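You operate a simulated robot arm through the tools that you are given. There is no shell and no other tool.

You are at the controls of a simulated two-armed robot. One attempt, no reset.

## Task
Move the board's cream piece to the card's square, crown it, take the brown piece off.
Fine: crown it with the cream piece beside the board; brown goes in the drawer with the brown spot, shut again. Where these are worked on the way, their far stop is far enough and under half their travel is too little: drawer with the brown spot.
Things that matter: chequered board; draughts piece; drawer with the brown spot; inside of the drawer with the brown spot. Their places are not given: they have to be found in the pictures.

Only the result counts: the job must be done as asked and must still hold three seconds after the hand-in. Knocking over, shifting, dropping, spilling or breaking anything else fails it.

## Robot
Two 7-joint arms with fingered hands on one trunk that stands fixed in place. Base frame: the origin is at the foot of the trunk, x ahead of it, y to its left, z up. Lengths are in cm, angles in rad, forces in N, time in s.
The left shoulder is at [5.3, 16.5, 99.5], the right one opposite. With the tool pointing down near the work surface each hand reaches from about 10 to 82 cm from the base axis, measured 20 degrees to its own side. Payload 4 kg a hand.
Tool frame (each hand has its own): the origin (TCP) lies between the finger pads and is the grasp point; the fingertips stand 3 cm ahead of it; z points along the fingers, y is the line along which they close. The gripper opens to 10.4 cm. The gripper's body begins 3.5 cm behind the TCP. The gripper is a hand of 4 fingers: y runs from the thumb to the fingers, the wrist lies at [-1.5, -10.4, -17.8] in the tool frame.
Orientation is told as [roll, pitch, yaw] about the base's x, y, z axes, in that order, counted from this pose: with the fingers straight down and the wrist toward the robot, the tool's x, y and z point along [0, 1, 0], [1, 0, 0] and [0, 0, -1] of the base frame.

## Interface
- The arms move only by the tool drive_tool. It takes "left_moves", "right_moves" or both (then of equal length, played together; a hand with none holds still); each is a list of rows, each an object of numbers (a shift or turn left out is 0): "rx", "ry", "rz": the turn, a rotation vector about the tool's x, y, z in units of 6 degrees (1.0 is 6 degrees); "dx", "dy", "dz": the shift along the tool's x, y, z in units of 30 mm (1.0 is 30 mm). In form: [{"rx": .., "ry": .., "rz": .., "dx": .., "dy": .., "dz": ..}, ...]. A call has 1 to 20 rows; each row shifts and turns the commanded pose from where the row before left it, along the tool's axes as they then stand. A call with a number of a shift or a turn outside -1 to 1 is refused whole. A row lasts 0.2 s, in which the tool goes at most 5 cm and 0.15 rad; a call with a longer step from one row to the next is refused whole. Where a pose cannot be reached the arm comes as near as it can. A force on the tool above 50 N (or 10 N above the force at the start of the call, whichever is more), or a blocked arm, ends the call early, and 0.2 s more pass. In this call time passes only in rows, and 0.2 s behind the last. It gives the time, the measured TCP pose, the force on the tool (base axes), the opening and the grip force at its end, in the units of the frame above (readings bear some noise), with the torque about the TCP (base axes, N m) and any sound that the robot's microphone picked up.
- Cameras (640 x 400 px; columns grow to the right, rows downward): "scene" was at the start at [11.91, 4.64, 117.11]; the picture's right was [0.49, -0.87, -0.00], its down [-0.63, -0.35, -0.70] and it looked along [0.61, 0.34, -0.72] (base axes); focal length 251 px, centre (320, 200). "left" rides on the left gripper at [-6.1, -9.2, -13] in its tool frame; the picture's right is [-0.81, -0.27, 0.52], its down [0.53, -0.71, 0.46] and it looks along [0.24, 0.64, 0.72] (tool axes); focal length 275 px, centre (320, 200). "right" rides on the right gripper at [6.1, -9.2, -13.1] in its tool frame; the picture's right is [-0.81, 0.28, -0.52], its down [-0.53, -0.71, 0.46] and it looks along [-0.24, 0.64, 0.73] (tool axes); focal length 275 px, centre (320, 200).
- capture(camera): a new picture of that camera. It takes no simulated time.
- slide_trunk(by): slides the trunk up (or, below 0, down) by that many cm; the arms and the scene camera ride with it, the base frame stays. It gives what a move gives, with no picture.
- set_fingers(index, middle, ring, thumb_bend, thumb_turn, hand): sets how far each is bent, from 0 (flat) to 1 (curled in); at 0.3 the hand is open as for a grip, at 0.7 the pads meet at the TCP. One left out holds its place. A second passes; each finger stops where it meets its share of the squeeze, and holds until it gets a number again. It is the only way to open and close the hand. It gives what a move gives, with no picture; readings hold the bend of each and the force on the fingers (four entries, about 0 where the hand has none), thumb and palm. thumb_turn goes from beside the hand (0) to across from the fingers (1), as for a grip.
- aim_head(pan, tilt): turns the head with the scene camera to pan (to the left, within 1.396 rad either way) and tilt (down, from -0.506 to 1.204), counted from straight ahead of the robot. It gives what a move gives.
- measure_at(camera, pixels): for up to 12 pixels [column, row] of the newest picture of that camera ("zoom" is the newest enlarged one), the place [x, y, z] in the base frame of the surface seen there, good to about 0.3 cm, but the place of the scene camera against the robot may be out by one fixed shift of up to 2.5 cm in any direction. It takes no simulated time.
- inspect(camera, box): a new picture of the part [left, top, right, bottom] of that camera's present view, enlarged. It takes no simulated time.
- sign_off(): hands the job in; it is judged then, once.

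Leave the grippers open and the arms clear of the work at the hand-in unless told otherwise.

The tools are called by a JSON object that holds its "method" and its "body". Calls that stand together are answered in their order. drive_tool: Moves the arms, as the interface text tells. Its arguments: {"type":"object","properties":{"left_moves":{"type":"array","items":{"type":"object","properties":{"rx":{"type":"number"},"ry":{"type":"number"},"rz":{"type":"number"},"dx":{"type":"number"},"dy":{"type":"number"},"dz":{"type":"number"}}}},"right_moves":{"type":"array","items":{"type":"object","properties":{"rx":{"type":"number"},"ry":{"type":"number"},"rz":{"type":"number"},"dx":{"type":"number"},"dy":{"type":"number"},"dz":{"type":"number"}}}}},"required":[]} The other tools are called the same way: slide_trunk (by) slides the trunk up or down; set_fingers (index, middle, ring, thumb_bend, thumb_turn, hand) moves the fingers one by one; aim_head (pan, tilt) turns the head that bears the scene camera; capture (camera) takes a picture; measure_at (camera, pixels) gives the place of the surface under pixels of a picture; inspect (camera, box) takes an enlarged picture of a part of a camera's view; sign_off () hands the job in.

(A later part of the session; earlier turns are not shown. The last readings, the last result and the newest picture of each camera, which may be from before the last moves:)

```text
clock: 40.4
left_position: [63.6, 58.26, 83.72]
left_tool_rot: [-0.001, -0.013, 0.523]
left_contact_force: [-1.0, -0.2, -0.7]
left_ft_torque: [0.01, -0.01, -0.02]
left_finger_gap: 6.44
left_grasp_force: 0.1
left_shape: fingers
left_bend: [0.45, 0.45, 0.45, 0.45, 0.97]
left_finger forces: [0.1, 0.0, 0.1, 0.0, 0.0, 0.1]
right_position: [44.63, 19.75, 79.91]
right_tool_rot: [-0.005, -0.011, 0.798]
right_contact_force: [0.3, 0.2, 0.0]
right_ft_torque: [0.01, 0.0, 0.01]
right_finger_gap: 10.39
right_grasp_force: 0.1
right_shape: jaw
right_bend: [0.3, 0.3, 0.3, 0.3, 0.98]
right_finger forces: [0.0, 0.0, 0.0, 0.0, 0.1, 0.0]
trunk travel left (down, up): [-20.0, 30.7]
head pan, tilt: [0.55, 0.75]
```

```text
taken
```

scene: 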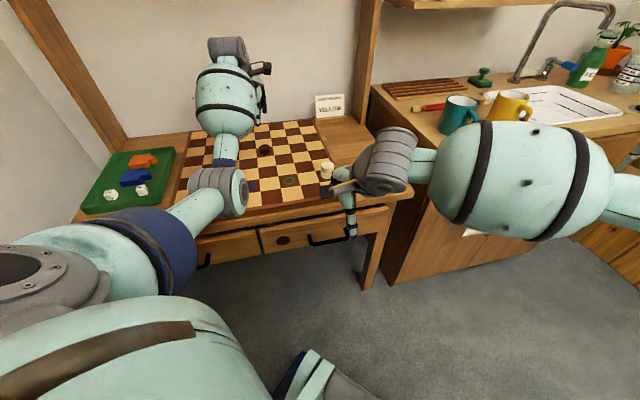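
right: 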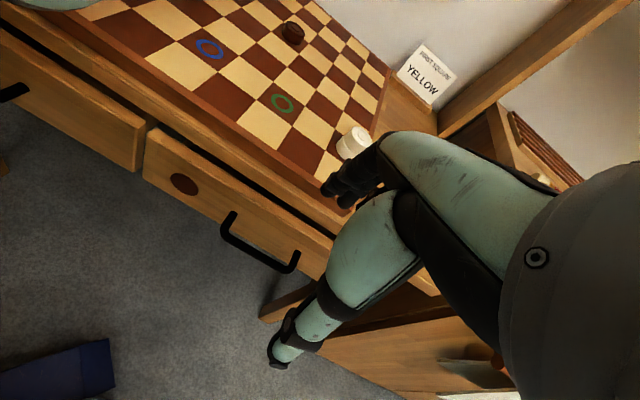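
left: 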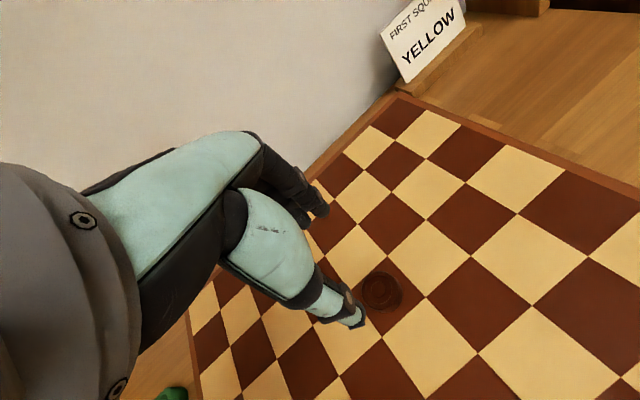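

The right hand is in front of the drawer, and the handle shows at right (225,220)–(295,270). I measure it closely in an enlarged view.

{"method": "inspect", "body": {"camera": "right", "box": [130, 110, 350, 290]}}

{"method": "measure_at", "body": {"camera": "right", "pixels": [[225, 235], [240, 249], [260, 260], [280, 268], [294, 266], [233, 214], [297, 254], [184, 184], [185, 150], [300, 222], [230, 190], [210, 165]]}}

```text
2.22 times, centred on (240, 200) of right
```

zoom: 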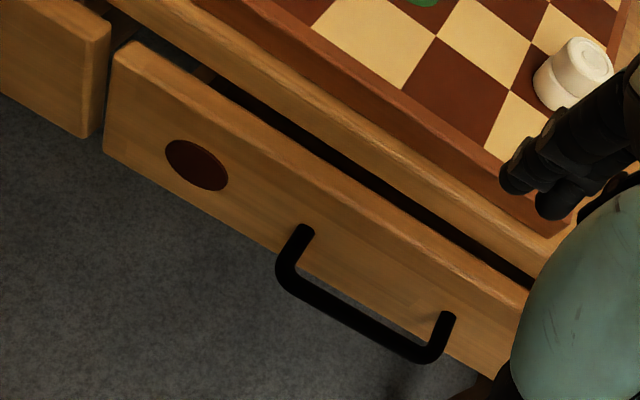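

```text
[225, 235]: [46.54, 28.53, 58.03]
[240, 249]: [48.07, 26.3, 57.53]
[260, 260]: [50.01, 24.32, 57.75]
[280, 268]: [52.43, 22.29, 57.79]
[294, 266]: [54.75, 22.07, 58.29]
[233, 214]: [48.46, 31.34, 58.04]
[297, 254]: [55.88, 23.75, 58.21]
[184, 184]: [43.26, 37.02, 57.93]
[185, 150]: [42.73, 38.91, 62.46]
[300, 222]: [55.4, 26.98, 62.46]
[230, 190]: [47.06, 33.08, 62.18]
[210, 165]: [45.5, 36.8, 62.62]
```

Bar centre: about 52.9 cm along the drawer axis, z 57.5, handle middle (50.1, 25.2). The drawer face is about 3.2 cm behind the bar. I pre-bend the right fingers to 0.6 with the thumb open, so the fingers fit in that gap.

{"method": "set_fingers", "body": {"hand": "right", "index": 0.6, "middle": 0.6, "ring": 0.6, "thumb_bend": 0.3}}

{"method": "drive_tool", "body": {"right_moves": [{"rx": -0.8333}, {"rx": -0.8333}, {"rx": -0.8333}, {"rx": -0.8333}, {"dz": 0.6}, {"dz": 0.6}, {"dz": 0.6}, {"dz": 0.6}, {"dz": 0.6}, {"dz": 0.6}]}}

{"method": "capture", "body": {"camera": "right"}}

{"method": "inspect", "body": {"camera": "scene", "box": [260, 140, 440, 270]}}

```text
clock: 41.4
left_position: [63.64, 58.47, 83.73]
left_tool_rot: [-0.001, -0.012, 0.524]
left_contact_force: [0.4, -0.3, -0.2]
left_ft_torque: [0.0, -0.02, -0.01]
left_finger_gap: 6.45
left_grasp_force: 0.1
left_shape: fingers
left_bend: [0.45, 0.45, 0.45, 0.45, 0.97]
left_finger forces: [0.1, 0.1, 0.0, 0.1, 0.0, 0.1]
right_position: [44.53, 19.73, 79.97]
right_tool_rot: [-0.004, -0.011, 0.797]
right_contact_force: [-0.3, 0.0, 0.2]
right_ft_torque: [0.0, 0.01, 0.02]
right_finger_gap: 6.48
right_grasp_force: 0.0
right_shape: fingers
right_bend: [0.6, 0.6, 0.6, 0.3, 0.98]
right_finger forces: [0.0, 0.1, 0.0, 0.1, 0.0, 0.0]
trunk travel left (down, up): [-20.0, 30.7]
head pan, tilt: [0.55, 0.75]
```

```text
clock: 43.6
left_position: [63.6, 58.38, 83.57]
left_tool_rot: [0.0, -0.011, 0.521]
left_contact_force: [0.3, -0.3, -0.9]
left_ft_torque: [0.02, -0.04, 0.0]
left_finger_gap: 6.45
left_grasp_force: 0.0
left_shape: fingers
left_bend: [0.45, 0.45, 0.45, 0.45, 0.97]
left_finger forces: [0.1, 0.0, 0.1, 0.0, 0.1, 0.0]
right_position: [47.19, 22.39, 69.72]
right_tool_rot: [-0.005, -0.361, 0.803]
right_contact_force: [0.7, 1.1, 0.4]
right_ft_torque: [0.03, 0.01, 0.01]
right_finger_gap: 6.46
right_grasp_force: 0.0
right_shape: fingers
right_bend: [0.6, 0.6, 0.6, 0.3, 0.98]
right_finger forces: [0.0, 0.1, 0.1, 0.0, 0.1, 0.0]
trunk travel left (down, up): [-20.0, 30.7]
head pan, tilt: [0.55, 0.75]
```

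```text
taken
```

right: 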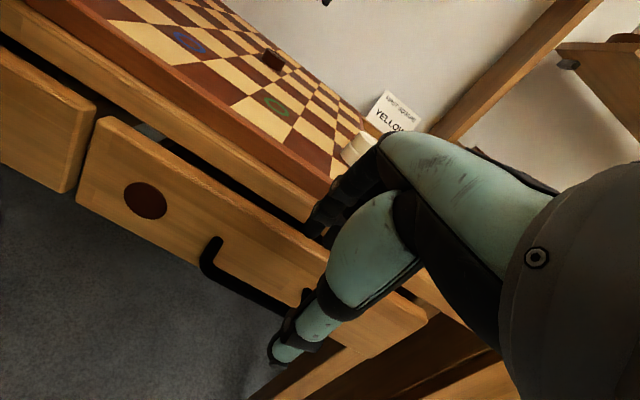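

```text
3.08 times, centred on (350, 205) of scene
```

zoom: 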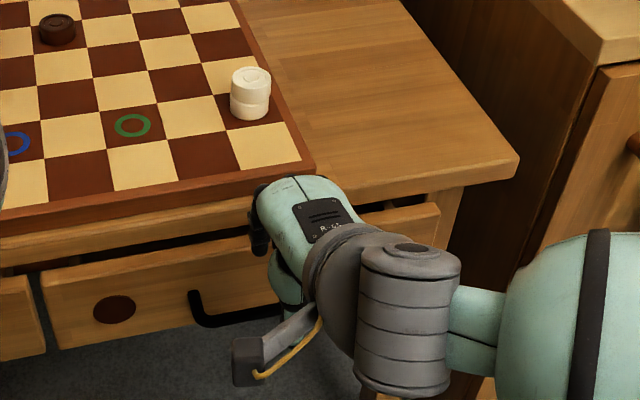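

The hand is tilted 20° and 12 cm above the target. I measure where the right fingertips and thumb tip actually are, to check they will straddle the bar.

{"method": "inspect", "body": {"camera": "right", "box": [230, 130, 430, 380]}}

{"method": "measure_at", "body": {"camera": "right", "pixels": [[314, 222], [322, 212], [332, 195], [318, 232], [335, 235], [272, 360], [285, 350], [300, 330], [330, 240], [345, 180]]}}

```text
1.60 times, centred on (330, 255) of right
```

zoom: 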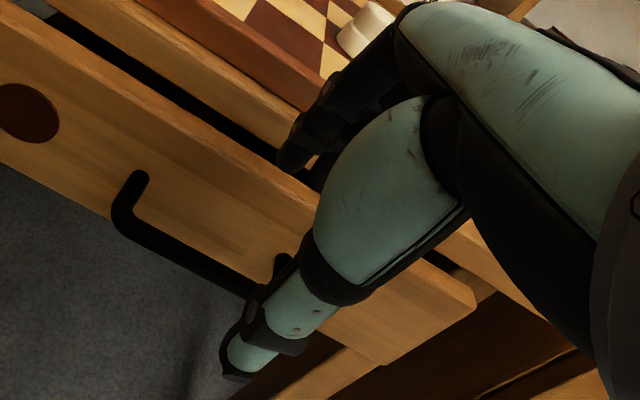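

```text
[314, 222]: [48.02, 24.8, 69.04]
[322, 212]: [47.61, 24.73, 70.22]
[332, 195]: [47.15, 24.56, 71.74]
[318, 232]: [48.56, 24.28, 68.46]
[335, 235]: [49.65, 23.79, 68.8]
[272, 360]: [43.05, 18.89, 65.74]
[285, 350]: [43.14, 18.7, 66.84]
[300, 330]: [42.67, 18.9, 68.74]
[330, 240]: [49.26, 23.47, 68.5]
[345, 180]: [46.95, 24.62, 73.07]
```

The fingertips are about 1.8 cm on the far side of the tool axis, as planned. I advance 8 cm along the fingers with a slight -y shift, then look again.

{"method": "drive_tool", "body": {"right_moves": [{"dy": -0.09, "dz": 0.5}, {"dy": -0.09, "dz": 0.5}, {"dz": 0.5}, {"dz": 0.5}, {"dz": 0.4}, {"dz": 0.27}]}}

{"method": "capture", "body": {"camera": "right"}}

{"method": "inspect", "body": {"camera": "scene", "box": [260, 160, 420, 270]}}

{"method": "inspect", "body": {"camera": "right", "box": [150, 130, 430, 380]}}

```text
clock: 45.0
left_position: [63.49, 58.33, 83.64]
left_tool_rot: [-0.001, -0.014, 0.524]
left_contact_force: [0.4, 0.0, 0.0]
left_ft_torque: [0.0, -0.01, -0.01]
left_finger_gap: 6.46
left_grasp_force: 0.1
left_shape: fingers
left_bend: [0.45, 0.45, 0.45, 0.45, 0.97]
left_finger forces: [0.0, 0.0, 0.1, 0.0, 0.0, 0.0]
right_position: [47.17, 22.46, 69.72]
right_tool_rot: [-0.005, -0.359, 0.8]
right_contact_force: [-0.8, -0.7, 0.3]
right_ft_torque: [0.02, 0.02, -0.02]
right_finger_gap: 6.46
right_grasp_force: 0.0
right_shape: fingers
right_bend: [0.6, 0.6, 0.6, 0.3, 0.98]
right_finger forces: [0.0, 0.1, 0.0, 0.0, 0.0, 0.0]
right hand out of reach, approached as far as the arm can: row 1, 2, 3, 4, 5, 6
trunk travel left (down, up): [-20.0, 30.7]
head pan, tilt: [0.55, 0.75]
```

```text
taken
```

right: 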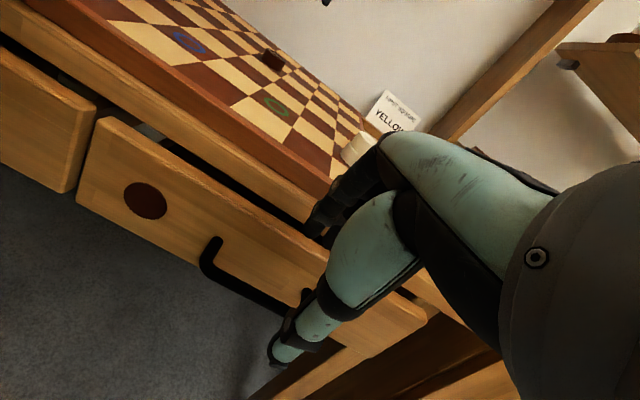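

```text
3.64 times, centred on (340, 215) of scene
```

zoom: 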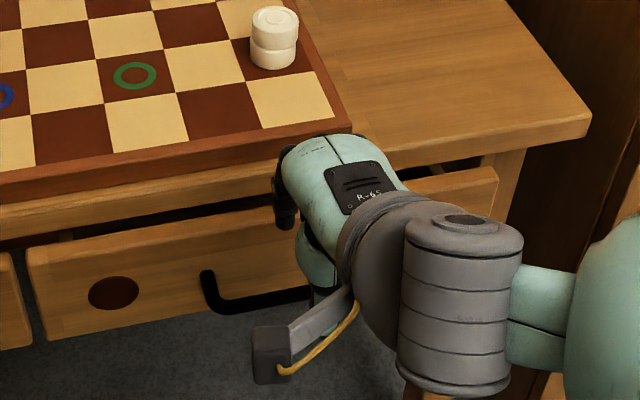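

```text
1.60 times, centred on (290, 255) of right
```

zoom: 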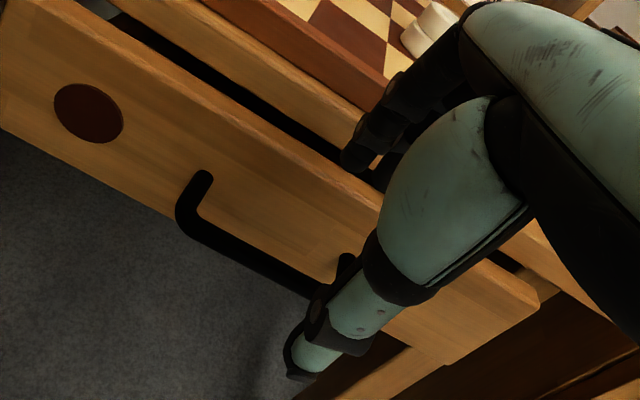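

The right arm reports out of reach and did not move, so it cannot go lower in this posture. Lowering the trunk would bring the whole arm down instead. Before that I measure how low both arms' elbows and forearms are relative to the table, tray and counter.

{"method": "capture", "body": {"camera": "scene"}}

{"method": "measure_at", "body": {"camera": "scene", "pixels": [[217, 190], [235, 205], [190, 210], [160, 225], [170, 270], [225, 100], [500, 180], [500, 235], [560, 235], [600, 230], [635, 190], [635, 225]]}}

```text
taken
```

scene: 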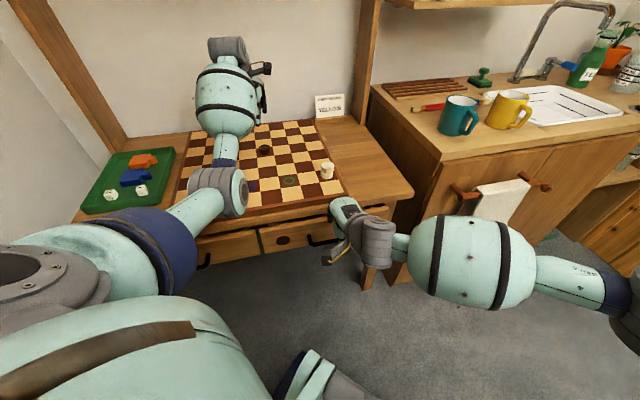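

```text
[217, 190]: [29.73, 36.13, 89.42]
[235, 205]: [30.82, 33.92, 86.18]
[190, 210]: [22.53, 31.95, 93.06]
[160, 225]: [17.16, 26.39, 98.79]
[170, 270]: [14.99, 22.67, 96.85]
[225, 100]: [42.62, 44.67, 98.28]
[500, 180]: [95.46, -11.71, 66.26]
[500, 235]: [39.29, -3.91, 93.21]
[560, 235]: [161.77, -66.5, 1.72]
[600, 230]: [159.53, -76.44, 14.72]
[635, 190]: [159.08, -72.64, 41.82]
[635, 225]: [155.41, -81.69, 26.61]
```

The left elbow joint is about 87 cm high and in front of the table, so lowering about 11 cm keeps it clear. First I test whether the right hand can move forward over the handle at its present height (3.7 cm along the drawer axis).

{"method": "measure_at", "body": {"camera": "scene", "pixels": [[470, 260], [470, 295], [520, 300], [570, 285], [605, 305], [375, 260], [560, 240]]}}

{"method": "drive_tool", "body": {"right_moves": [{"dy": 0.19, "dz": 0.0717}, {"dy": 0.19, "dz": 0.0717}, {"dy": 0.19, "dz": 0.0717}]}}

```text
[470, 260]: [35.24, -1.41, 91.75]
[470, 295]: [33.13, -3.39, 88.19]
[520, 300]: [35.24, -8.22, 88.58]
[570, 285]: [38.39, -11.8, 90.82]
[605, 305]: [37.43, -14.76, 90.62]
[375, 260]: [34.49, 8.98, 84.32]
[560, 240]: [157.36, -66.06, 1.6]
```

```text
clock: 45.8
left_position: [63.76, 58.18, 83.65]
left_tool_rot: [0.001, -0.012, 0.525]
left_contact_force: [0.0, -0.7, 0.1]
left_ft_torque: [-0.02, 0.0, -0.03]
left_finger_gap: 6.43
left_grasp_force: 0.0
left_shape: fingers
left_bend: [0.45, 0.45, 0.45, 0.45, 0.97]
left_finger forces: [0.1, 0.0, 0.0, 0.0, 0.0, 0.0]
right_position: [48.58, 23.62, 69.87]
right_tool_rot: [-0.005, -0.361, 0.8]
right_contact_force: [0.4, -0.4, -0.3]
right_ft_torque: [0.01, 0.0, -0.04]
right_finger_gap: 6.46
right_grasp_force: 0.0
right_shape: fingers
right_bend: [0.6, 0.6, 0.6, 0.3, 0.98]
right_finger forces: [0.0, 0.0, 0.1, 0.0, 0.0, 0.0]
trunk travel left (down, up): [-20.0, 30.7]
head pan, tilt: [0.55, 0.75]
```

The forward move works. I move the last 1.8 cm forward with the right hand and raise the left hand 13 cm so it stays clear when the trunk goes down.

{"method": "drive_tool", "body": {"left_moves": [{"dz": -0.72}, {"dz": -0.72}, {"dz": -0.72}, {"dz": -0.72}, {"dz": -0.72}, {"dz": -0.72}], "right_moves": [{"dy": 0.187, "dz": 0.0707}, {"dy": 0.187, "dz": 0.0707}, {"dy": 0.187, "dz": 0.0707}, {}, {}, {}]}}

{"method": "capture", "body": {"camera": "right"}}

{"method": "capture", "body": {"camera": "scene"}}

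```text
clock: 47.2
left_position: [63.53, 58.22, 96.66]
left_tool_rot: [0.0, -0.013, 0.524]
left_contact_force: [-0.9, -0.7, -0.5]
left_ft_torque: [-0.04, 0.0, 0.01]
left_finger_gap: 6.45
left_grasp_force: 0.1
left_shape: fingers
left_bend: [0.45, 0.45, 0.45, 0.45, 0.97]
left_finger forces: [0.0, 0.1, 0.0, 0.1, 0.0, 0.1]
right_position: [49.78, 24.91, 69.91]
right_tool_rot: [-0.004, -0.361, 0.799]
right_contact_force: [0.1, -0.2, 0.7]
right_ft_torque: [0.03, -0.02, 0.01]
right_finger_gap: 6.49
right_grasp_force: 0.2
right_shape: fingers
right_bend: [0.6, 0.6, 0.6, 0.3, 0.98]
right_finger forces: [0.0, 0.0, 0.0, 0.0, 0.0, 0.0]
trunk travel left (down, up): [-20.0, 30.7]
head pan, tilt: [0.55, 0.75]
```

```text
taken
```

right: 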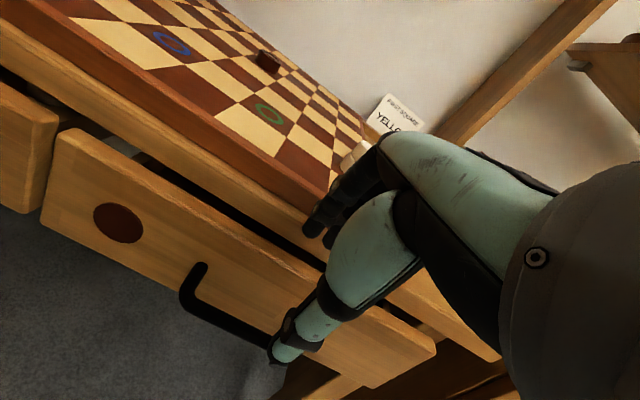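

```text
taken
```

scene: 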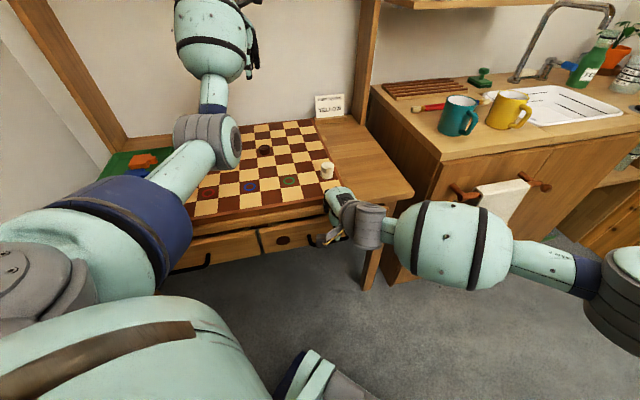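

Right hand is at 52.6 along the drawer axis and centred on the handle. I lower the trunk by 7 cm first and look.

{"method": "slide_trunk", "body": {"by": -7}}

{"method": "capture", "body": {"camera": "right"}}

{"method": "inspect", "body": {"camera": "scene", "box": [230, 120, 430, 260]}}

```text
clock: 48.2
left_position: [63.44, 58.24, 89.54]
left_tool_rot: [-0.001, -0.012, 0.524]
left_contact_force: [0.1, -0.5, -0.2]
left_ft_torque: [-0.01, 0.0, 0.03]
left_finger_gap: 6.45
left_grasp_force: 0.0
left_shape: fingers
left_bend: [0.45, 0.45, 0.45, 0.45, 0.97]
left_finger forces: [0.0, 0.0, 0.0, 0.1, 0.0, 0.0]
right_position: [49.73, 24.91, 62.61]
right_tool_rot: [-0.003, -0.36, 0.797]
right_contact_force: [-2.4, -2.3, -0.1]
right_ft_torque: [-0.03, 0.04, -0.05]
right_finger_gap: 6.46
right_grasp_force: 1.4
right_shape: fingers
right_bend: [0.6, 0.63, 0.6, 0.3, 0.98]
right_finger forces: [0.0, 2.7, 0.1, 0.0, 0.0, 0.0]
trunk travel left (down, up): [-13.0, 37.7]
head pan, tilt: [0.55, 0.75]
```

```text
taken
```

right: 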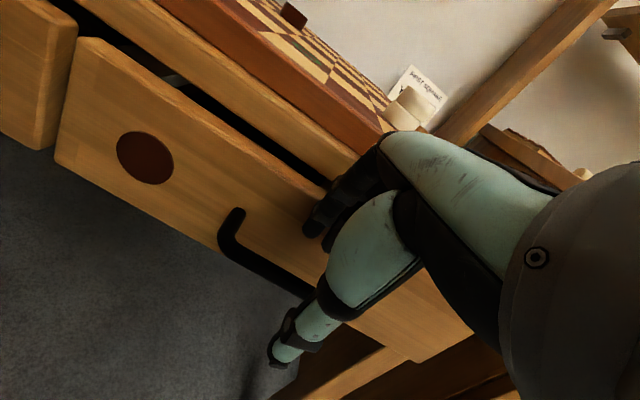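

```text
2.86 times, centred on (330, 190) of scene
```

zoom: 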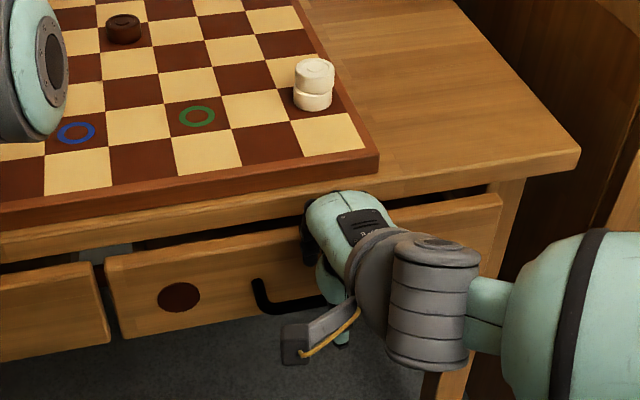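

The middle finger touches the drawer face with 2.7 N, so the hand is slightly too far forward. I measure the finger, bar and face positions from this close view before correcting.

{"method": "inspect", "body": {"camera": "right", "box": [200, 160, 360, 380]}}

{"method": "measure_at", "body": {"camera": "right", "pixels": [[308, 230], [315, 215], [330, 195], [345, 175], [250, 262], [275, 275], [295, 288], [145, 158], [270, 225], [280, 190], [237, 212], [327, 240]]}}

```text
1.82 times, centred on (280, 270) of right
```

zoom: 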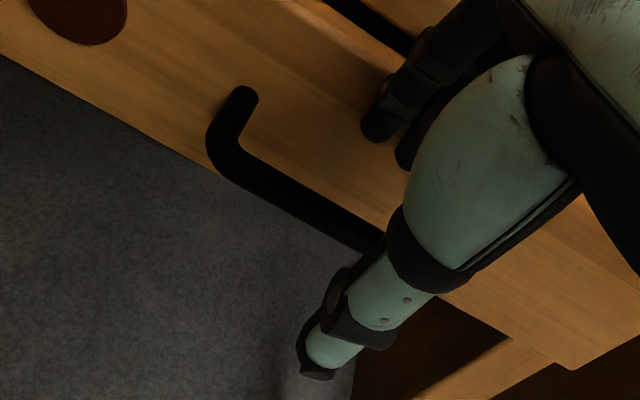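

```text
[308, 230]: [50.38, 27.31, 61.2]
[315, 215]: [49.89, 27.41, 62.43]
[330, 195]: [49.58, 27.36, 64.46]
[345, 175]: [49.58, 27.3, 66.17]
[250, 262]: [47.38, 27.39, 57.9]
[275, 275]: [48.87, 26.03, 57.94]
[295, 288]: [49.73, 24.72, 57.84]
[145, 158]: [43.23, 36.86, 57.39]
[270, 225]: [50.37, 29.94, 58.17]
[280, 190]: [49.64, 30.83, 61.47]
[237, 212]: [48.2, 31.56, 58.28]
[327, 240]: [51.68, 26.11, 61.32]
```

The face is at 56.6, the bar back at about 53.4, and the fingers sit near 54.4–56.4. I back the hand off 0.6 cm and bend the fingers slightly more (0.62) so they go into the gap freely.

{"method": "drive_tool", "body": {"right_moves": [{"dy": -0.094, "dz": -0.035}, {"dy": -0.094, "dz": -0.035}]}}

{"method": "set_fingers", "body": {"hand": "right", "index": 0.6, "middle": 0.61, "ring": 0.6}}

{"method": "capture", "body": {"camera": "right"}}

{"method": "measure_at", "body": {"camera": "right", "pixels": [[308, 230], [315, 215], [327, 240], [333, 245], [320, 232], [310, 238]]}}

```text
clock: 48.8
left_position: [63.43, 58.1, 89.45]
left_tool_rot: [-0.001, -0.012, 0.525]
left_contact_force: [0.1, 0.3, -0.4]
left_ft_torque: [0.02, 0.0, -0.01]
left_finger_gap: 6.47
left_grasp_force: 0.1
left_shape: fingers
left_bend: [0.45, 0.45, 0.45, 0.45, 0.97]
left_finger forces: [0.1, 0.1, 0.0, 0.0, 0.0, 0.0]
right_position: [49.43, 24.59, 62.82]
right_tool_rot: [-0.004, -0.362, 0.799]
right_contact_force: [0.8, 0.0, -0.6]
right_ft_torque: [-0.01, 0.01, 0.01]
right_finger_gap: 6.47
right_grasp_force: 0.0
right_shape: fingers
right_bend: [0.6, 0.6, 0.6, 0.3, 0.98]
right_finger forces: [0.1, 0.1, 0.1, 0.0, 0.1, 0.1]
trunk travel left (down, up): [-13.0, 37.7]
head pan, tilt: [0.55, 0.75]
```

```text
clock: 49.8
left_position: [63.45, 58.11, 89.59]
left_tool_rot: [0.0, -0.012, 0.523]
left_contact_force: [0.1, 0.1, 0.0]
left_ft_torque: [0.02, 0.03, -0.02]
left_finger_gap: 6.45
left_grasp_force: 0.1
left_shape: fingers
left_bend: [0.45, 0.45, 0.45, 0.45, 0.97]
left_finger forces: [0.0, 0.0, 0.0, 0.0, 0.0, 0.0]
right_position: [49.17, 24.68, 62.74]
right_tool_rot: [-0.004, -0.362, 0.799]
right_contact_force: [-0.6, -1.0, 0.5]
right_ft_torque: [0.02, -0.01, 0.02]
right_finger_gap: 6.49
right_grasp_force: 0.1
right_shape: fingers
right_bend: [0.6, 0.61, 0.6, 0.3, 0.98]
right_finger forces: [0.1, 0.1, 0.1, 0.0, 0.0, 0.0]
trunk travel left (down, up): [-13.0, 37.7]
head pan, tilt: [0.55, 0.75]
```

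```text
taken
```

right: 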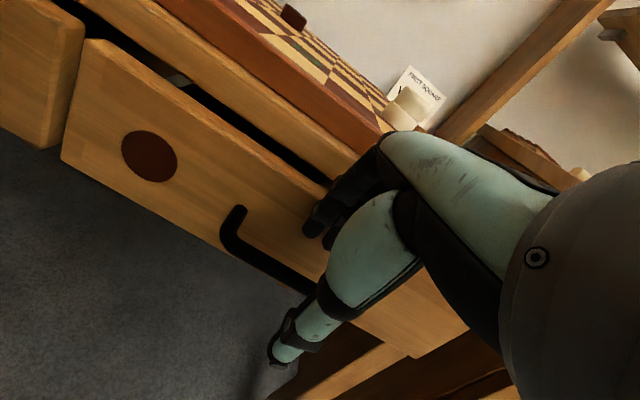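

```text
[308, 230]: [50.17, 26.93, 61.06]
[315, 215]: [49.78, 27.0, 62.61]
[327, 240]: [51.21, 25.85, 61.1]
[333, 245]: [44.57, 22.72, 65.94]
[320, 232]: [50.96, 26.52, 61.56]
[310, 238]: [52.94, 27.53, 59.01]
```

No contact now. I lower the trunk 2 cm more and check the forces.

{"method": "slide_trunk", "body": {"by": -2}}

{"method": "capture", "body": {"camera": "right"}}

```text
clock: 50.5
left_position: [63.4, 58.24, 87.48]
left_tool_rot: [0.0, -0.013, 0.524]
left_contact_force: [-0.8, 0.3, 0.1]
left_ft_torque: [-0.03, 0.01, 0.02]
left_finger_gap: 6.46
left_grasp_force: 0.0
left_shape: fingers
left_bend: [0.45, 0.45, 0.45, 0.45, 0.97]
left_finger forces: [0.1, 0.1, 0.0, 0.1, 0.0, 0.0]
right_position: [49.33, 24.61, 60.71]
right_tool_rot: [-0.004, -0.363, 0.801]
right_contact_force: [-0.3, -0.2, -0.3]
right_ft_torque: [0.03, 0.03, -0.03]
right_finger_gap: 6.46
right_grasp_force: 0.0
right_shape: fingers
right_bend: [0.6, 0.61, 0.6, 0.3, 0.98]
right_finger forces: [0.0, 0.1, 0.1, 0.0, 0.1, 0.0]
trunk travel left (down, up): [-11.0, 39.7]
head pan, tilt: [0.55, 0.75]
```

```text
taken
```

right: 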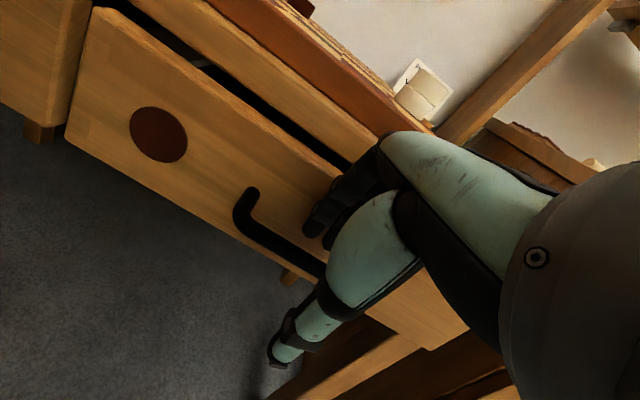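

Still free of contact at z 60.7, with the fingers dropping between the bar and the drawer face. I lower another 1.8 cm.

{"method": "slide_trunk", "body": {"by": -1.8}}

{"method": "capture", "body": {"camera": "right"}}

{"method": "inspect", "body": {"camera": "scene", "box": [250, 130, 410, 250]}}

```text
clock: 51.2
left_position: [63.54, 58.19, 85.62]
left_tool_rot: [0.0, -0.012, 0.524]
left_contact_force: [-0.2, -0.6, -0.3]
left_ft_torque: [-0.03, -0.01, -0.03]
left_finger_gap: 6.46
left_grasp_force: 0.0
left_shape: fingers
left_bend: [0.45, 0.45, 0.45, 0.45, 0.97]
left_finger forces: [0.1, 0.0, 0.1, 0.0, 0.1, 0.1]
right_position: [49.38, 24.55, 58.82]
right_tool_rot: [-0.004, -0.36, 0.799]
right_contact_force: [0.2, 0.3, -0.3]
right_ft_torque: [0.01, -0.02, 0.01]
right_finger_gap: 6.47
right_grasp_force: 0.0
right_shape: fingers
right_bend: [0.6, 0.61, 0.6, 0.3, 0.98]
right_finger forces: [0.1, 0.0, 0.1, 0.1, 0.1, 0.1]
trunk travel left (down, up): [-9.2, 41.5]
head pan, tilt: [0.55, 0.75]
```

```text
taken
```

right: 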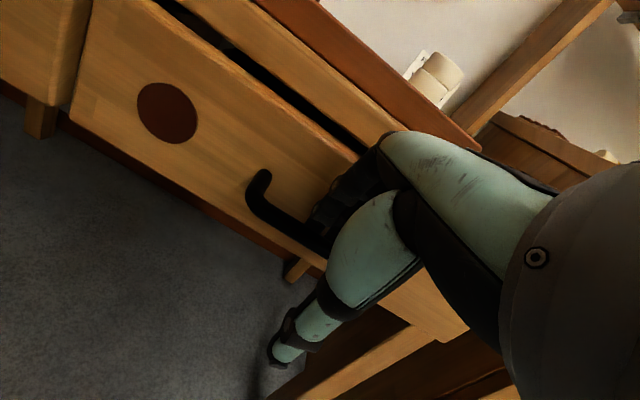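

```text
3.33 times, centred on (330, 190) of scene
```

zoom: 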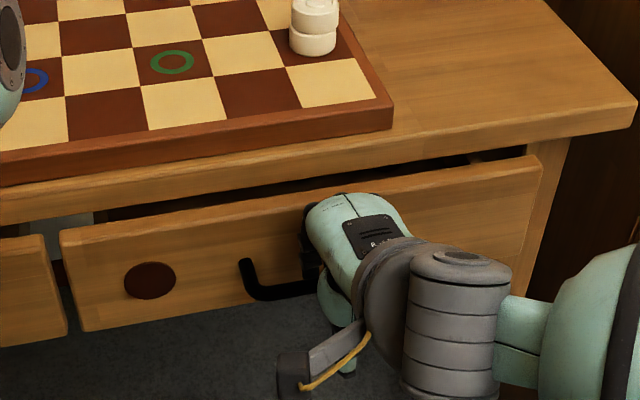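

The fingers hang behind the bar with no contact. I lower 0.6 cm more for a deeper hook and then close the thumb and fingers onto the bar.

{"method": "slide_trunk", "body": {"by": -0.6}}

{"method": "set_fingers", "body": {"hand": "right", "index": 0.7, "middle": 0.7, "ring": 0.7, "thumb_bend": 0.66}}

{"method": "capture", "body": {"camera": "right"}}

{"method": "inspect", "body": {"camera": "scene", "box": [250, 130, 410, 250]}}

```text
clock: 51.7
left_position: [63.5, 58.21, 85.11]
left_tool_rot: [-0.002, -0.012, 0.522]
left_contact_force: [-0.4, -0.5, 0.9]
left_ft_torque: [-0.01, -0.01, 0.0]
left_finger_gap: 6.47
left_grasp_force: 0.0
left_shape: fingers
left_bend: [0.45, 0.45, 0.45, 0.45, 0.97]
left_finger forces: [0.1, 0.1, 0.0, 0.0, 0.0, 0.0]
right_position: [49.3, 24.58, 58.36]
right_tool_rot: [-0.004, -0.363, 0.799]
right_contact_force: [0.2, 0.1, -0.3]
right_ft_torque: [-0.01, 0.01, -0.02]
right_finger_gap: 6.48
right_grasp_force: 0.1
right_shape: fingers
right_bend: [0.6, 0.61, 0.6, 0.3, 0.98]
right_finger forces: [0.1, 0.0, 0.0, 0.1, 0.1, 0.1]
trunk travel left (down, up): [-8.6, 42.1]
head pan, tilt: [0.55, 0.75]
```

```text
clock: 52.7
left_position: [63.46, 58.22, 85.13]
left_tool_rot: [-0.001, -0.013, 0.523]
left_contact_force: [-1.0, 1.2, 0.7]
left_ft_torque: [0.02, -0.02, 0.0]
left_finger_gap: 6.45
left_grasp_force: 0.1
left_shape: fingers
left_bend: [0.45, 0.45, 0.45, 0.45, 0.97]
left_finger forces: [0.0, 0.0, 0.1, 0.1, 0.0, 0.0]
right_position: [49.35, 24.62, 58.35]
right_tool_rot: [-0.005, -0.36, 0.799]
right_contact_force: [2.2, 3.4, 1.0]
right_ft_torque: [0.03, -0.06, 0.02]
right_finger_gap: 0.9
right_grasp_force: 2.3
right_shape: fingers
right_bend: [0.68, 0.7, 0.68, 0.66, 0.98]
right_finger forces: [2.3, 0.1, 1.6, 0.1, 0.0, 0.0]
trunk travel left (down, up): [-8.6, 42.1]
head pan, tilt: [0.55, 0.75]
```

```text
taken
```

right: 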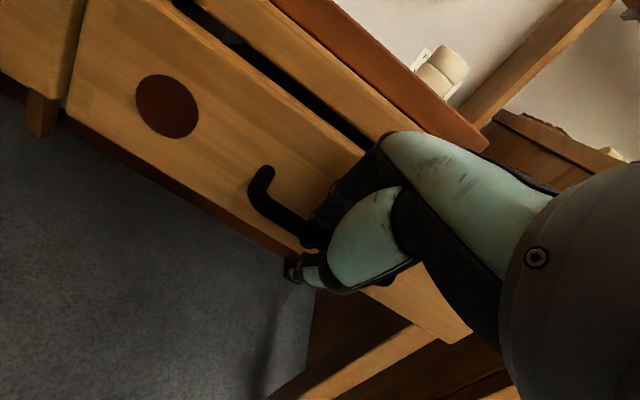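

```text
3.33 times, centred on (330, 190) of scene
```

zoom: 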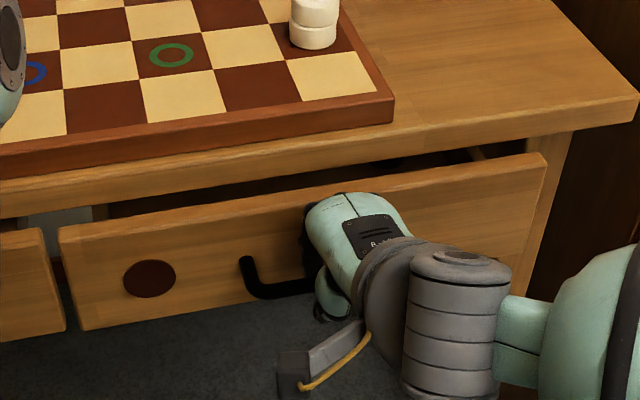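

Index (2.3 N) and ring (1.6 N) press the bar from behind, so the hook is set. I pull 3 cm along the drawer axis as a first test.

{"method": "drive_tool", "body": {"right_moves": [{"dy": -0.234, "dz": -0.088}, {"dy": -0.234, "dz": -0.088}, {"dy": -0.234, "dz": -0.088}, {"dy": -0.234, "dz": -0.088}]}}

{"method": "capture", "body": {"camera": "right"}}

{"method": "inspect", "body": {"camera": "scene", "box": [250, 130, 410, 250]}}

```text
clock: 53.7
left_position: [63.43, 58.24, 85.0]
left_tool_rot: [-0.001, -0.012, 0.524]
left_contact_force: [0.5, 1.0, 0.3]
left_ft_torque: [0.01, 0.02, 0.0]
left_finger_gap: 6.47
left_grasp_force: 0.0
left_shape: fingers
left_bend: [0.45, 0.45, 0.45, 0.45, 0.97]
left_finger forces: [0.0, 0.0, 0.0, 0.0, 0.0, 0.0]
right_position: [47.17, 22.39, 58.23]
right_tool_rot: [-0.007, -0.362, 0.801]
right_contact_force: [-0.2, 0.6, -0.2]
right_ft_torque: [0.03, 0.02, -0.02]
right_finger_gap: 0.68
right_grasp_force: 0.3
right_shape: fingers
right_bend: [0.7, 0.7, 0.7, 0.66, 0.98]
right_finger forces: [0.3, 0.1, 0.1, 0.1, 0.0, 0.1]
trunk travel left (down, up): [-8.6, 42.1]
head pan, tilt: [0.55, 0.75]
```

```text
taken
```

right: 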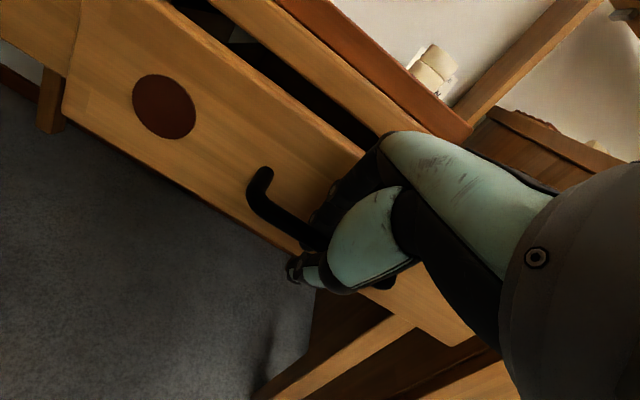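

```text
3.33 times, centred on (330, 190) of scene
```

zoom: 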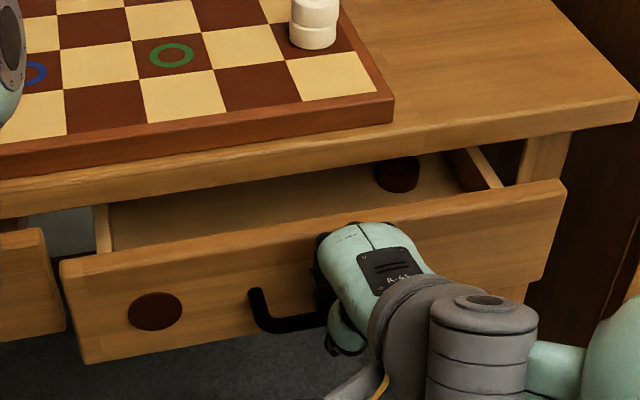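

The drawer has opened about 3 cm with almost no force, and I can see a brown piece already lying inside it. I keep pulling gently, another 12 cm at about 4 cm/s so that piece does not slide.

{"method": "drive_tool", "body": {"right_moves": [{"dy": -0.25, "dz": -0.0945}, {"dy": -0.25, "dz": -0.0945}, {"dy": -0.25, "dz": -0.0945}, {"dy": -0.25, "dz": -0.0945}, {"dy": -0.25, "dz": -0.0945}, {"dy": -0.25, "dz": -0.0945}, {"dy": -0.25, "dz": -0.0945}, {"dy": -0.25, "dz": -0.0945}, {"dy": -0.25, "dz": -0.0945}, {"dy": -0.25, "dz": -0.0945}, {"dy": -0.25, "dz": -0.0945}, {"dy": -0.25, "dz": -0.0945}]}}

{"method": "capture", "body": {"camera": "scene"}}

{"method": "capture", "body": {"camera": "right"}}

```text
clock: 56.3
left_position: [63.46, 58.2, 85.17]
left_tool_rot: [0.0, -0.012, 0.524]
left_contact_force: [0.4, 0.1, 0.1]
left_ft_torque: [0.02, -0.03, -0.01]
left_finger_gap: 6.46
left_grasp_force: 0.1
left_shape: fingers
left_bend: [0.45, 0.45, 0.45, 0.45, 0.97]
left_finger forces: [0.0, 0.1, 0.0, 0.1, 0.0, 0.1]
right_position: [47.15, 22.44, 58.29]
right_tool_rot: [-0.005, -0.361, 0.798]
right_contact_force: [0.3, -0.6, 0.0]
right_ft_torque: [0.03, 0.02, -0.02]
right_finger_gap: 0.65
right_grasp_force: 0.0
right_shape: fingers
right_bend: [0.7, 0.7, 0.7, 0.66, 0.98]
right_finger forces: [0.2, 0.3, 0.1, 0.0, 0.1, 0.0]
right hand out of reach, approached as far as the arm can: row 1, 2, 3, 4, 5, 6, 7, 8, 9, 10, 11, 12
trunk travel left (down, up): [-8.6, 42.1]
head pan, tilt: [0.55, 0.75]
```

```text
taken
```

scene: 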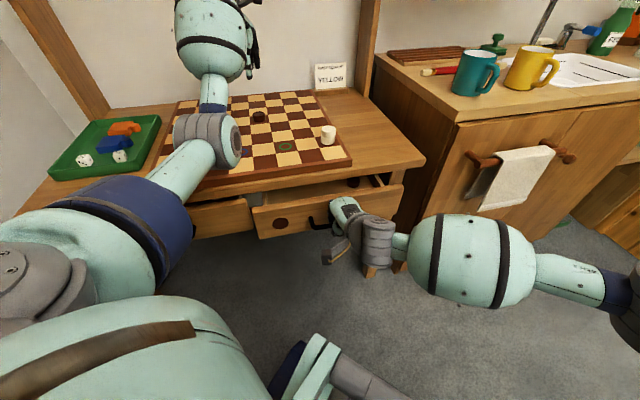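

```text
taken
```

right: 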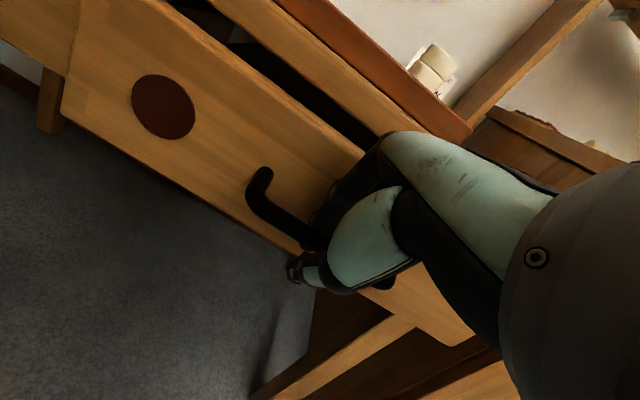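

The right arm reports it cannot go further back in this posture: the drawer is only about 3 cm open and the hook still holds. I tilt the hand 6° more about the bar, which should ease the wrist, and try a small pull.

{"method": "drive_tool", "body": {"right_moves": [{"rx": -0.5}, {"rx": -0.5}, {"dy": -0.15, "dz": -0.08}, {"dy": -0.15, "dz": -0.08}]}}

```text
clock: 57.3
left_position: [63.61, 58.15, 85.03]
left_tool_rot: [0.001, -0.012, 0.523]
left_contact_force: [0.4, -1.2, 0.5]
left_ft_torque: [0.0, 0.01, -0.01]
left_finger_gap: 6.46
left_grasp_force: 0.1
left_shape: fingers
left_bend: [0.45, 0.45, 0.45, 0.45, 0.97]
left_finger forces: [0.1, 0.0, 0.1, 0.1, 0.0, 0.0]
right_position: [46.93, 22.04, 58.36]
right_tool_rot: [-0.006, -0.358, 0.801]
right_contact_force: [-0.4, 1.0, 0.1]
right_ft_torque: [-0.01, 0.01, 0.05]
right_finger_gap: 0.67
right_grasp_force: 0.0
right_shape: fingers
right_bend: [0.69, 0.7, 0.69, 0.66, 0.98]
right_finger forces: [0.2, 0.0, 0.4, 0.1, 0.1, 0.1]
right hand out of reach, approached as far as the arm can: row 1, 2, 4
trunk travel left (down, up): [-8.6, 42.1]
head pan, tilt: [0.55, 0.75]
```

Row 3 did move, but tilting further is what the arm refuses. So it needs less tilt as it comes back. I reduce the tilt by 6°, which still clears the drawer top edge, and pull 1.2 cm.

{"method": "drive_tool", "body": {"right_moves": [{"rx": 0.5}, {"rx": 0.5}, {"dy": -0.194, "dz": -0.05}, {"dy": -0.194, "dz": -0.05}]}}

```text
clock: 58.3
left_position: [63.4, 58.1, 85.1]
left_tool_rot: [0.001, -0.011, 0.524]
left_contact_force: [0.8, 0.5, 0.3]
left_ft_torque: [0.02, 0.0, 0.01]
left_finger_gap: 6.47
left_grasp_force: 0.0
left_shape: fingers
left_bend: [0.45, 0.45, 0.45, 0.45, 0.97]
left_finger forces: [0.0, 0.1, 0.0, 0.0, 0.0, 0.0]
right_position: [46.07, 21.17, 58.28]
right_tool_rot: [-0.005, -0.257, 0.799]
right_contact_force: [0.0, 1.7, 1.2]
right_ft_torque: [0.07, -0.08, 0.01]
right_finger_gap: 0.83
right_grasp_force: 2.5
right_shape: fingers
right_bend: [0.68, 0.7, 0.68, 0.66, 0.98]
right_finger forces: [1.4, 2.7, 1.0, 0.0, 0.1, 0.1]
trunk travel left (down, up): [-8.6, 42.1]
head pan, tilt: [0.55, 0.75]
```

That works: tilt is now 14.7° and the drawer follows with 1–3 N on the fingers. I keep pulling in small rows at this tilt.

{"method": "drive_tool", "body": {"right_moves": [{"dy": -0.194, "dz": -0.051}, {"dy": -0.194, "dz": -0.051}, {"dy": -0.194, "dz": -0.051}, {"dy": -0.194, "dz": -0.051}, {"dy": -0.194, "dz": -0.051}, {"dy": -0.194, "dz": -0.051}]}}

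{"method": "capture", "body": {"camera": "right"}}

{"method": "inspect", "body": {"camera": "scene", "box": [230, 110, 430, 260]}}

```text
clock: 59.7
left_position: [63.47, 58.1, 85.08]
left_tool_rot: [-0.001, -0.013, 0.523]
left_contact_force: [0.2, -0.9, -0.2]
left_ft_torque: [0.0, -0.05, 0.01]
left_finger_gap: 6.45
left_grasp_force: 0.1
left_shape: fingers
left_bend: [0.45, 0.45, 0.45, 0.45, 0.97]
left_finger forces: [0.0, 0.1, 0.1, 0.1, 0.1, 0.0]
right_position: [43.44, 18.56, 58.29]
right_tool_rot: [-0.004, -0.256, 0.798]
right_contact_force: [-0.7, 2.8, 0.2]
right_ft_torque: [0.09, -0.03, 0.03]
right_finger_gap: 0.82
right_grasp_force: 1.9
right_shape: fingers
right_bend: [0.68, 0.7, 0.69, 0.66, 0.98]
right_finger forces: [1.3, 2.1, 1.1, 0.0, 0.1, 0.0]
trunk travel left (down, up): [-8.6, 42.1]
head pan, tilt: [0.55, 0.75]
```

```text
taken
```

right: 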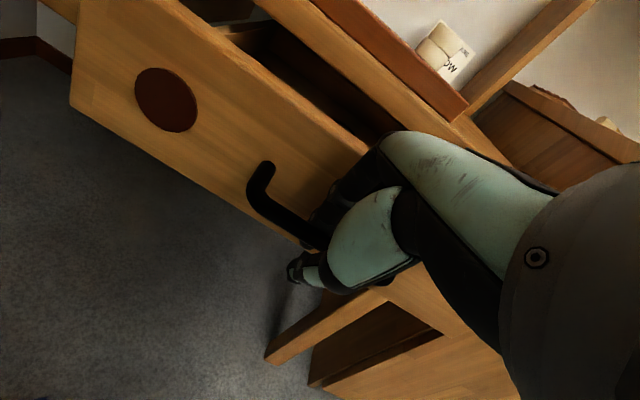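

```text
2.67 times, centred on (330, 185) of scene
```

zoom: 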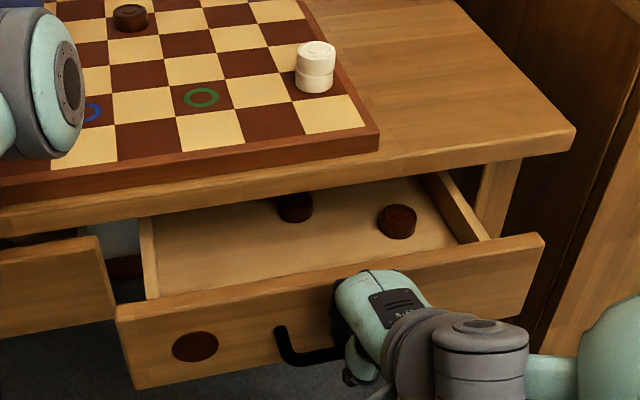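

The drawer is now about 8.5 cm open and two brown pieces lie inside, undisturbed. I keep pulling the same way for another 6 cm.

{"method": "drive_tool", "body": {"right_moves": [{"dy": -0.194, "dz": -0.051}, {"dy": -0.194, "dz": -0.051}, {"dy": -0.194, "dz": -0.051}, {"dy": -0.194, "dz": -0.051}, {"dy": -0.194, "dz": -0.051}, {"dy": -0.194, "dz": -0.051}, {"dy": -0.194, "dz": -0.051}, {"dy": -0.194, "dz": -0.051}, {"dy": -0.194, "dz": -0.051}, {"dy": -0.194, "dz": -0.051}]}}

{"method": "inspect", "body": {"camera": "scene", "box": [230, 110, 430, 270]}}

```text
clock: 61.9
left_position: [63.48, 58.22, 85.11]
left_tool_rot: [0.0, -0.012, 0.523]
left_contact_force: [0.0, 0.4, -0.3]
left_ft_torque: [-0.01, 0.0, 0.01]
left_finger_gap: 6.45
left_grasp_force: 0.0
left_shape: fingers
left_bend: [0.45, 0.45, 0.45, 0.45, 0.97]
left_finger forces: [0.0, 0.1, 0.0, 0.0, 0.0, 0.0]
right_position: [39.23, 14.35, 58.31]
right_tool_rot: [-0.006, -0.254, 0.799]
right_contact_force: [-0.5, 2.1, -0.4]
right_ft_torque: [0.02, -0.01, 0.05]
right_finger_gap: 0.84
right_grasp_force: 1.6
right_shape: fingers
right_bend: [0.68, 0.7, 0.69, 0.66, 0.98]
right_finger forces: [1.4, 1.6, 1.0, 0.0, 0.0, 0.0]
trunk travel left (down, up): [-8.6, 42.1]
head pan, tilt: [0.55, 0.75]
```

```text
2.50 times, centred on (330, 190) of scene
```

zoom: 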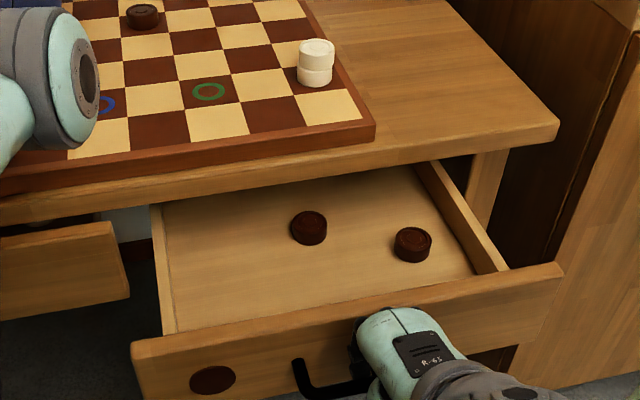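

The drawer is about 14.4 cm open. To be sure of passing half its travel I pull another 5 cm, watching for the end stop.

{"method": "drive_tool", "body": {"right_moves": [{"dy": -0.194, "dz": -0.051}, {"dy": -0.194, "dz": -0.051}, {"dy": -0.194, "dz": -0.051}, {"dy": -0.194, "dz": -0.051}, {"dy": -0.194, "dz": -0.051}, {"dy": -0.194, "dz": -0.051}, {"dy": -0.194, "dz": -0.051}, {"dy": -0.194, "dz": -0.051}]}}

{"method": "capture", "body": {"camera": "scene"}}

```text
clock: 63.7
left_position: [63.3, 58.24, 85.09]
left_tool_rot: [0.0, -0.012, 0.525]
left_contact_force: [0.3, 0.3, -0.9]
left_ft_torque: [0.0, 0.01, -0.01]
left_finger_gap: 6.43
left_grasp_force: 0.0
left_shape: fingers
left_bend: [0.45, 0.45, 0.45, 0.45, 0.97]
left_finger forces: [0.1, 0.0, 0.1, 0.1, 0.0, 0.1]
right_position: [37.64, 12.61, 58.38]
right_tool_rot: [-0.006, -0.253, 0.798]
right_contact_force: [-1.6, 2.7, 0.5]
right_ft_torque: [0.06, -0.02, 0.05]
right_finger_gap: 0.84
right_grasp_force: 2.7
right_shape: fingers
right_bend: [0.68, 0.7, 0.69, 0.66, 0.98]
right_finger forces: [1.3, 2.3, 1.3, 0.0, 0.1, 0.0]
right hand out of reach, approached as far as the arm can: row 5, 6, 7, 8
trunk travel left (down, up): [-8.6, 42.1]
head pan, tilt: [0.55, 0.75]
```

```text
taken
```

scene: 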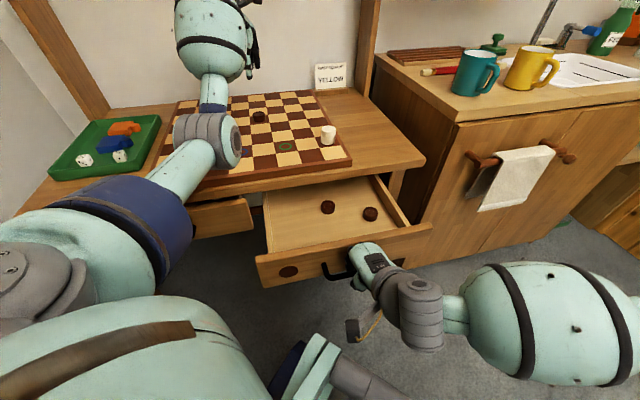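

It is 16.7 cm open and the arm is again at its posture limit. I reduce the tilt by another 5° and pull a further 3.6 cm.

{"method": "drive_tool", "body": {"right_moves": [{"rx": 0.45}, {"rx": 0.45}, {"dy": -0.197, "dz": -0.033}, {"dy": -0.197, "dz": -0.033}, {"dy": -0.197, "dz": -0.033}, {"dy": -0.197, "dz": -0.033}, {"dy": -0.197, "dz": -0.033}, {"dy": -0.197, "dz": -0.033}]}}

{"method": "capture", "body": {"camera": "right"}}

{"method": "inspect", "body": {"camera": "scene", "box": [230, 150, 450, 300]}}

```text
clock: 65.5
left_position: [63.4, 58.21, 84.89]
left_tool_rot: [0.001, -0.011, 0.524]
left_contact_force: [1.5, -0.2, -0.1]
left_ft_torque: [0.03, -0.04, -0.02]
left_finger_gap: 6.46
left_grasp_force: 0.0
left_shape: fingers
left_bend: [0.45, 0.45, 0.45, 0.45, 0.97]
left_finger forces: [0.0, 0.0, 0.0, 0.0, 0.0, 0.0]
right_position: [35.14, 10.06, 58.22]
right_tool_rot: [-0.004, -0.16, 0.798]
right_contact_force: [-1.6, 2.0, 1.7]
right_ft_torque: [0.18, -0.19, 0.01]
right_finger_gap: 1.0
right_grasp_force: 5.1
right_shape: fingers
right_bend: [0.67, 0.7, 0.68, 0.66, 0.98]
right_finger forces: [2.6, 6.7, 1.6, 0.0, 0.0, 0.1]
trunk travel left (down, up): [-8.6, 42.1]
head pan, tilt: [0.55, 0.75]
```

```text
taken
```

right: 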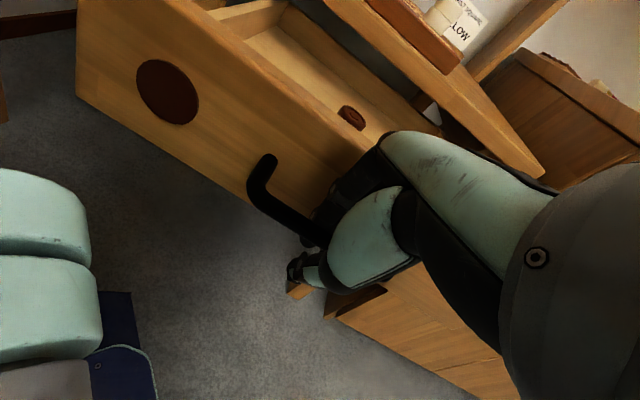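

```text
2.67 times, centred on (340, 225) of scene
```

zoom: 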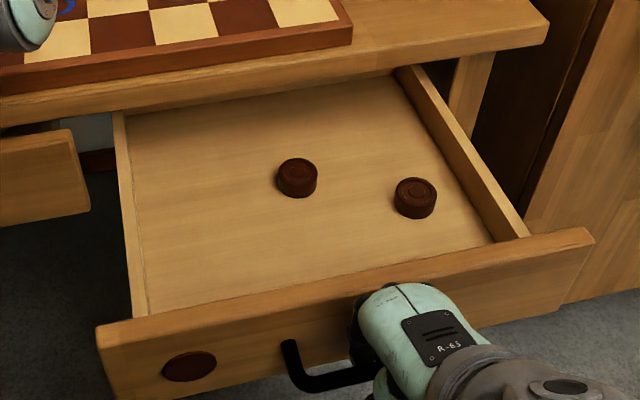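

The drawer is about 20 cm open, well beyond half, and both inner pieces rest undisturbed. Now I unhook: thumb open, fingers back to 0.6.

{"method": "set_fingers", "body": {"hand": "right", "index": 0.61, "middle": 0.62, "ring": 0.61, "thumb_bend": 0.3}}

{"method": "capture", "body": {"camera": "right"}}

```text
clock: 66.5
left_position: [63.39, 58.36, 85.12]
left_tool_rot: [-0.001, -0.012, 0.522]
left_contact_force: [0.5, 0.6, 0.2]
left_ft_torque: [-0.01, 0.0, -0.02]
left_finger_gap: 6.46
left_grasp_force: 0.0
left_shape: fingers
left_bend: [0.45, 0.45, 0.45, 0.45, 0.97]
left_finger forces: [0.0, 0.0, 0.1, 0.1, 0.0, 0.0]
right_position: [35.1, 9.89, 58.45]
right_tool_rot: [-0.005, -0.161, 0.799]
right_contact_force: [-0.3, -0.8, -0.8]
right_ft_torque: [0.06, 0.02, -0.04]
right_finger_gap: 6.43
right_grasp_force: 1.0
right_shape: fingers
right_bend: [0.6, 0.63, 0.61, 0.3, 0.98]
right_finger forces: [0.8, 1.6, 0.0, 0.1, 0.0, 0.0]
trunk travel left (down, up): [-8.6, 42.1]
head pan, tilt: [0.55, 0.75]
```

```text
taken
```

right: 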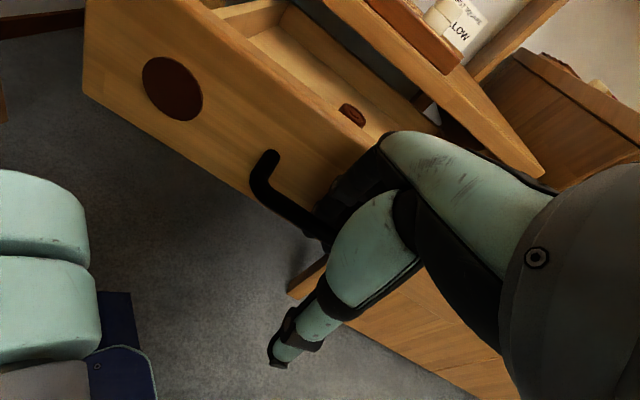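

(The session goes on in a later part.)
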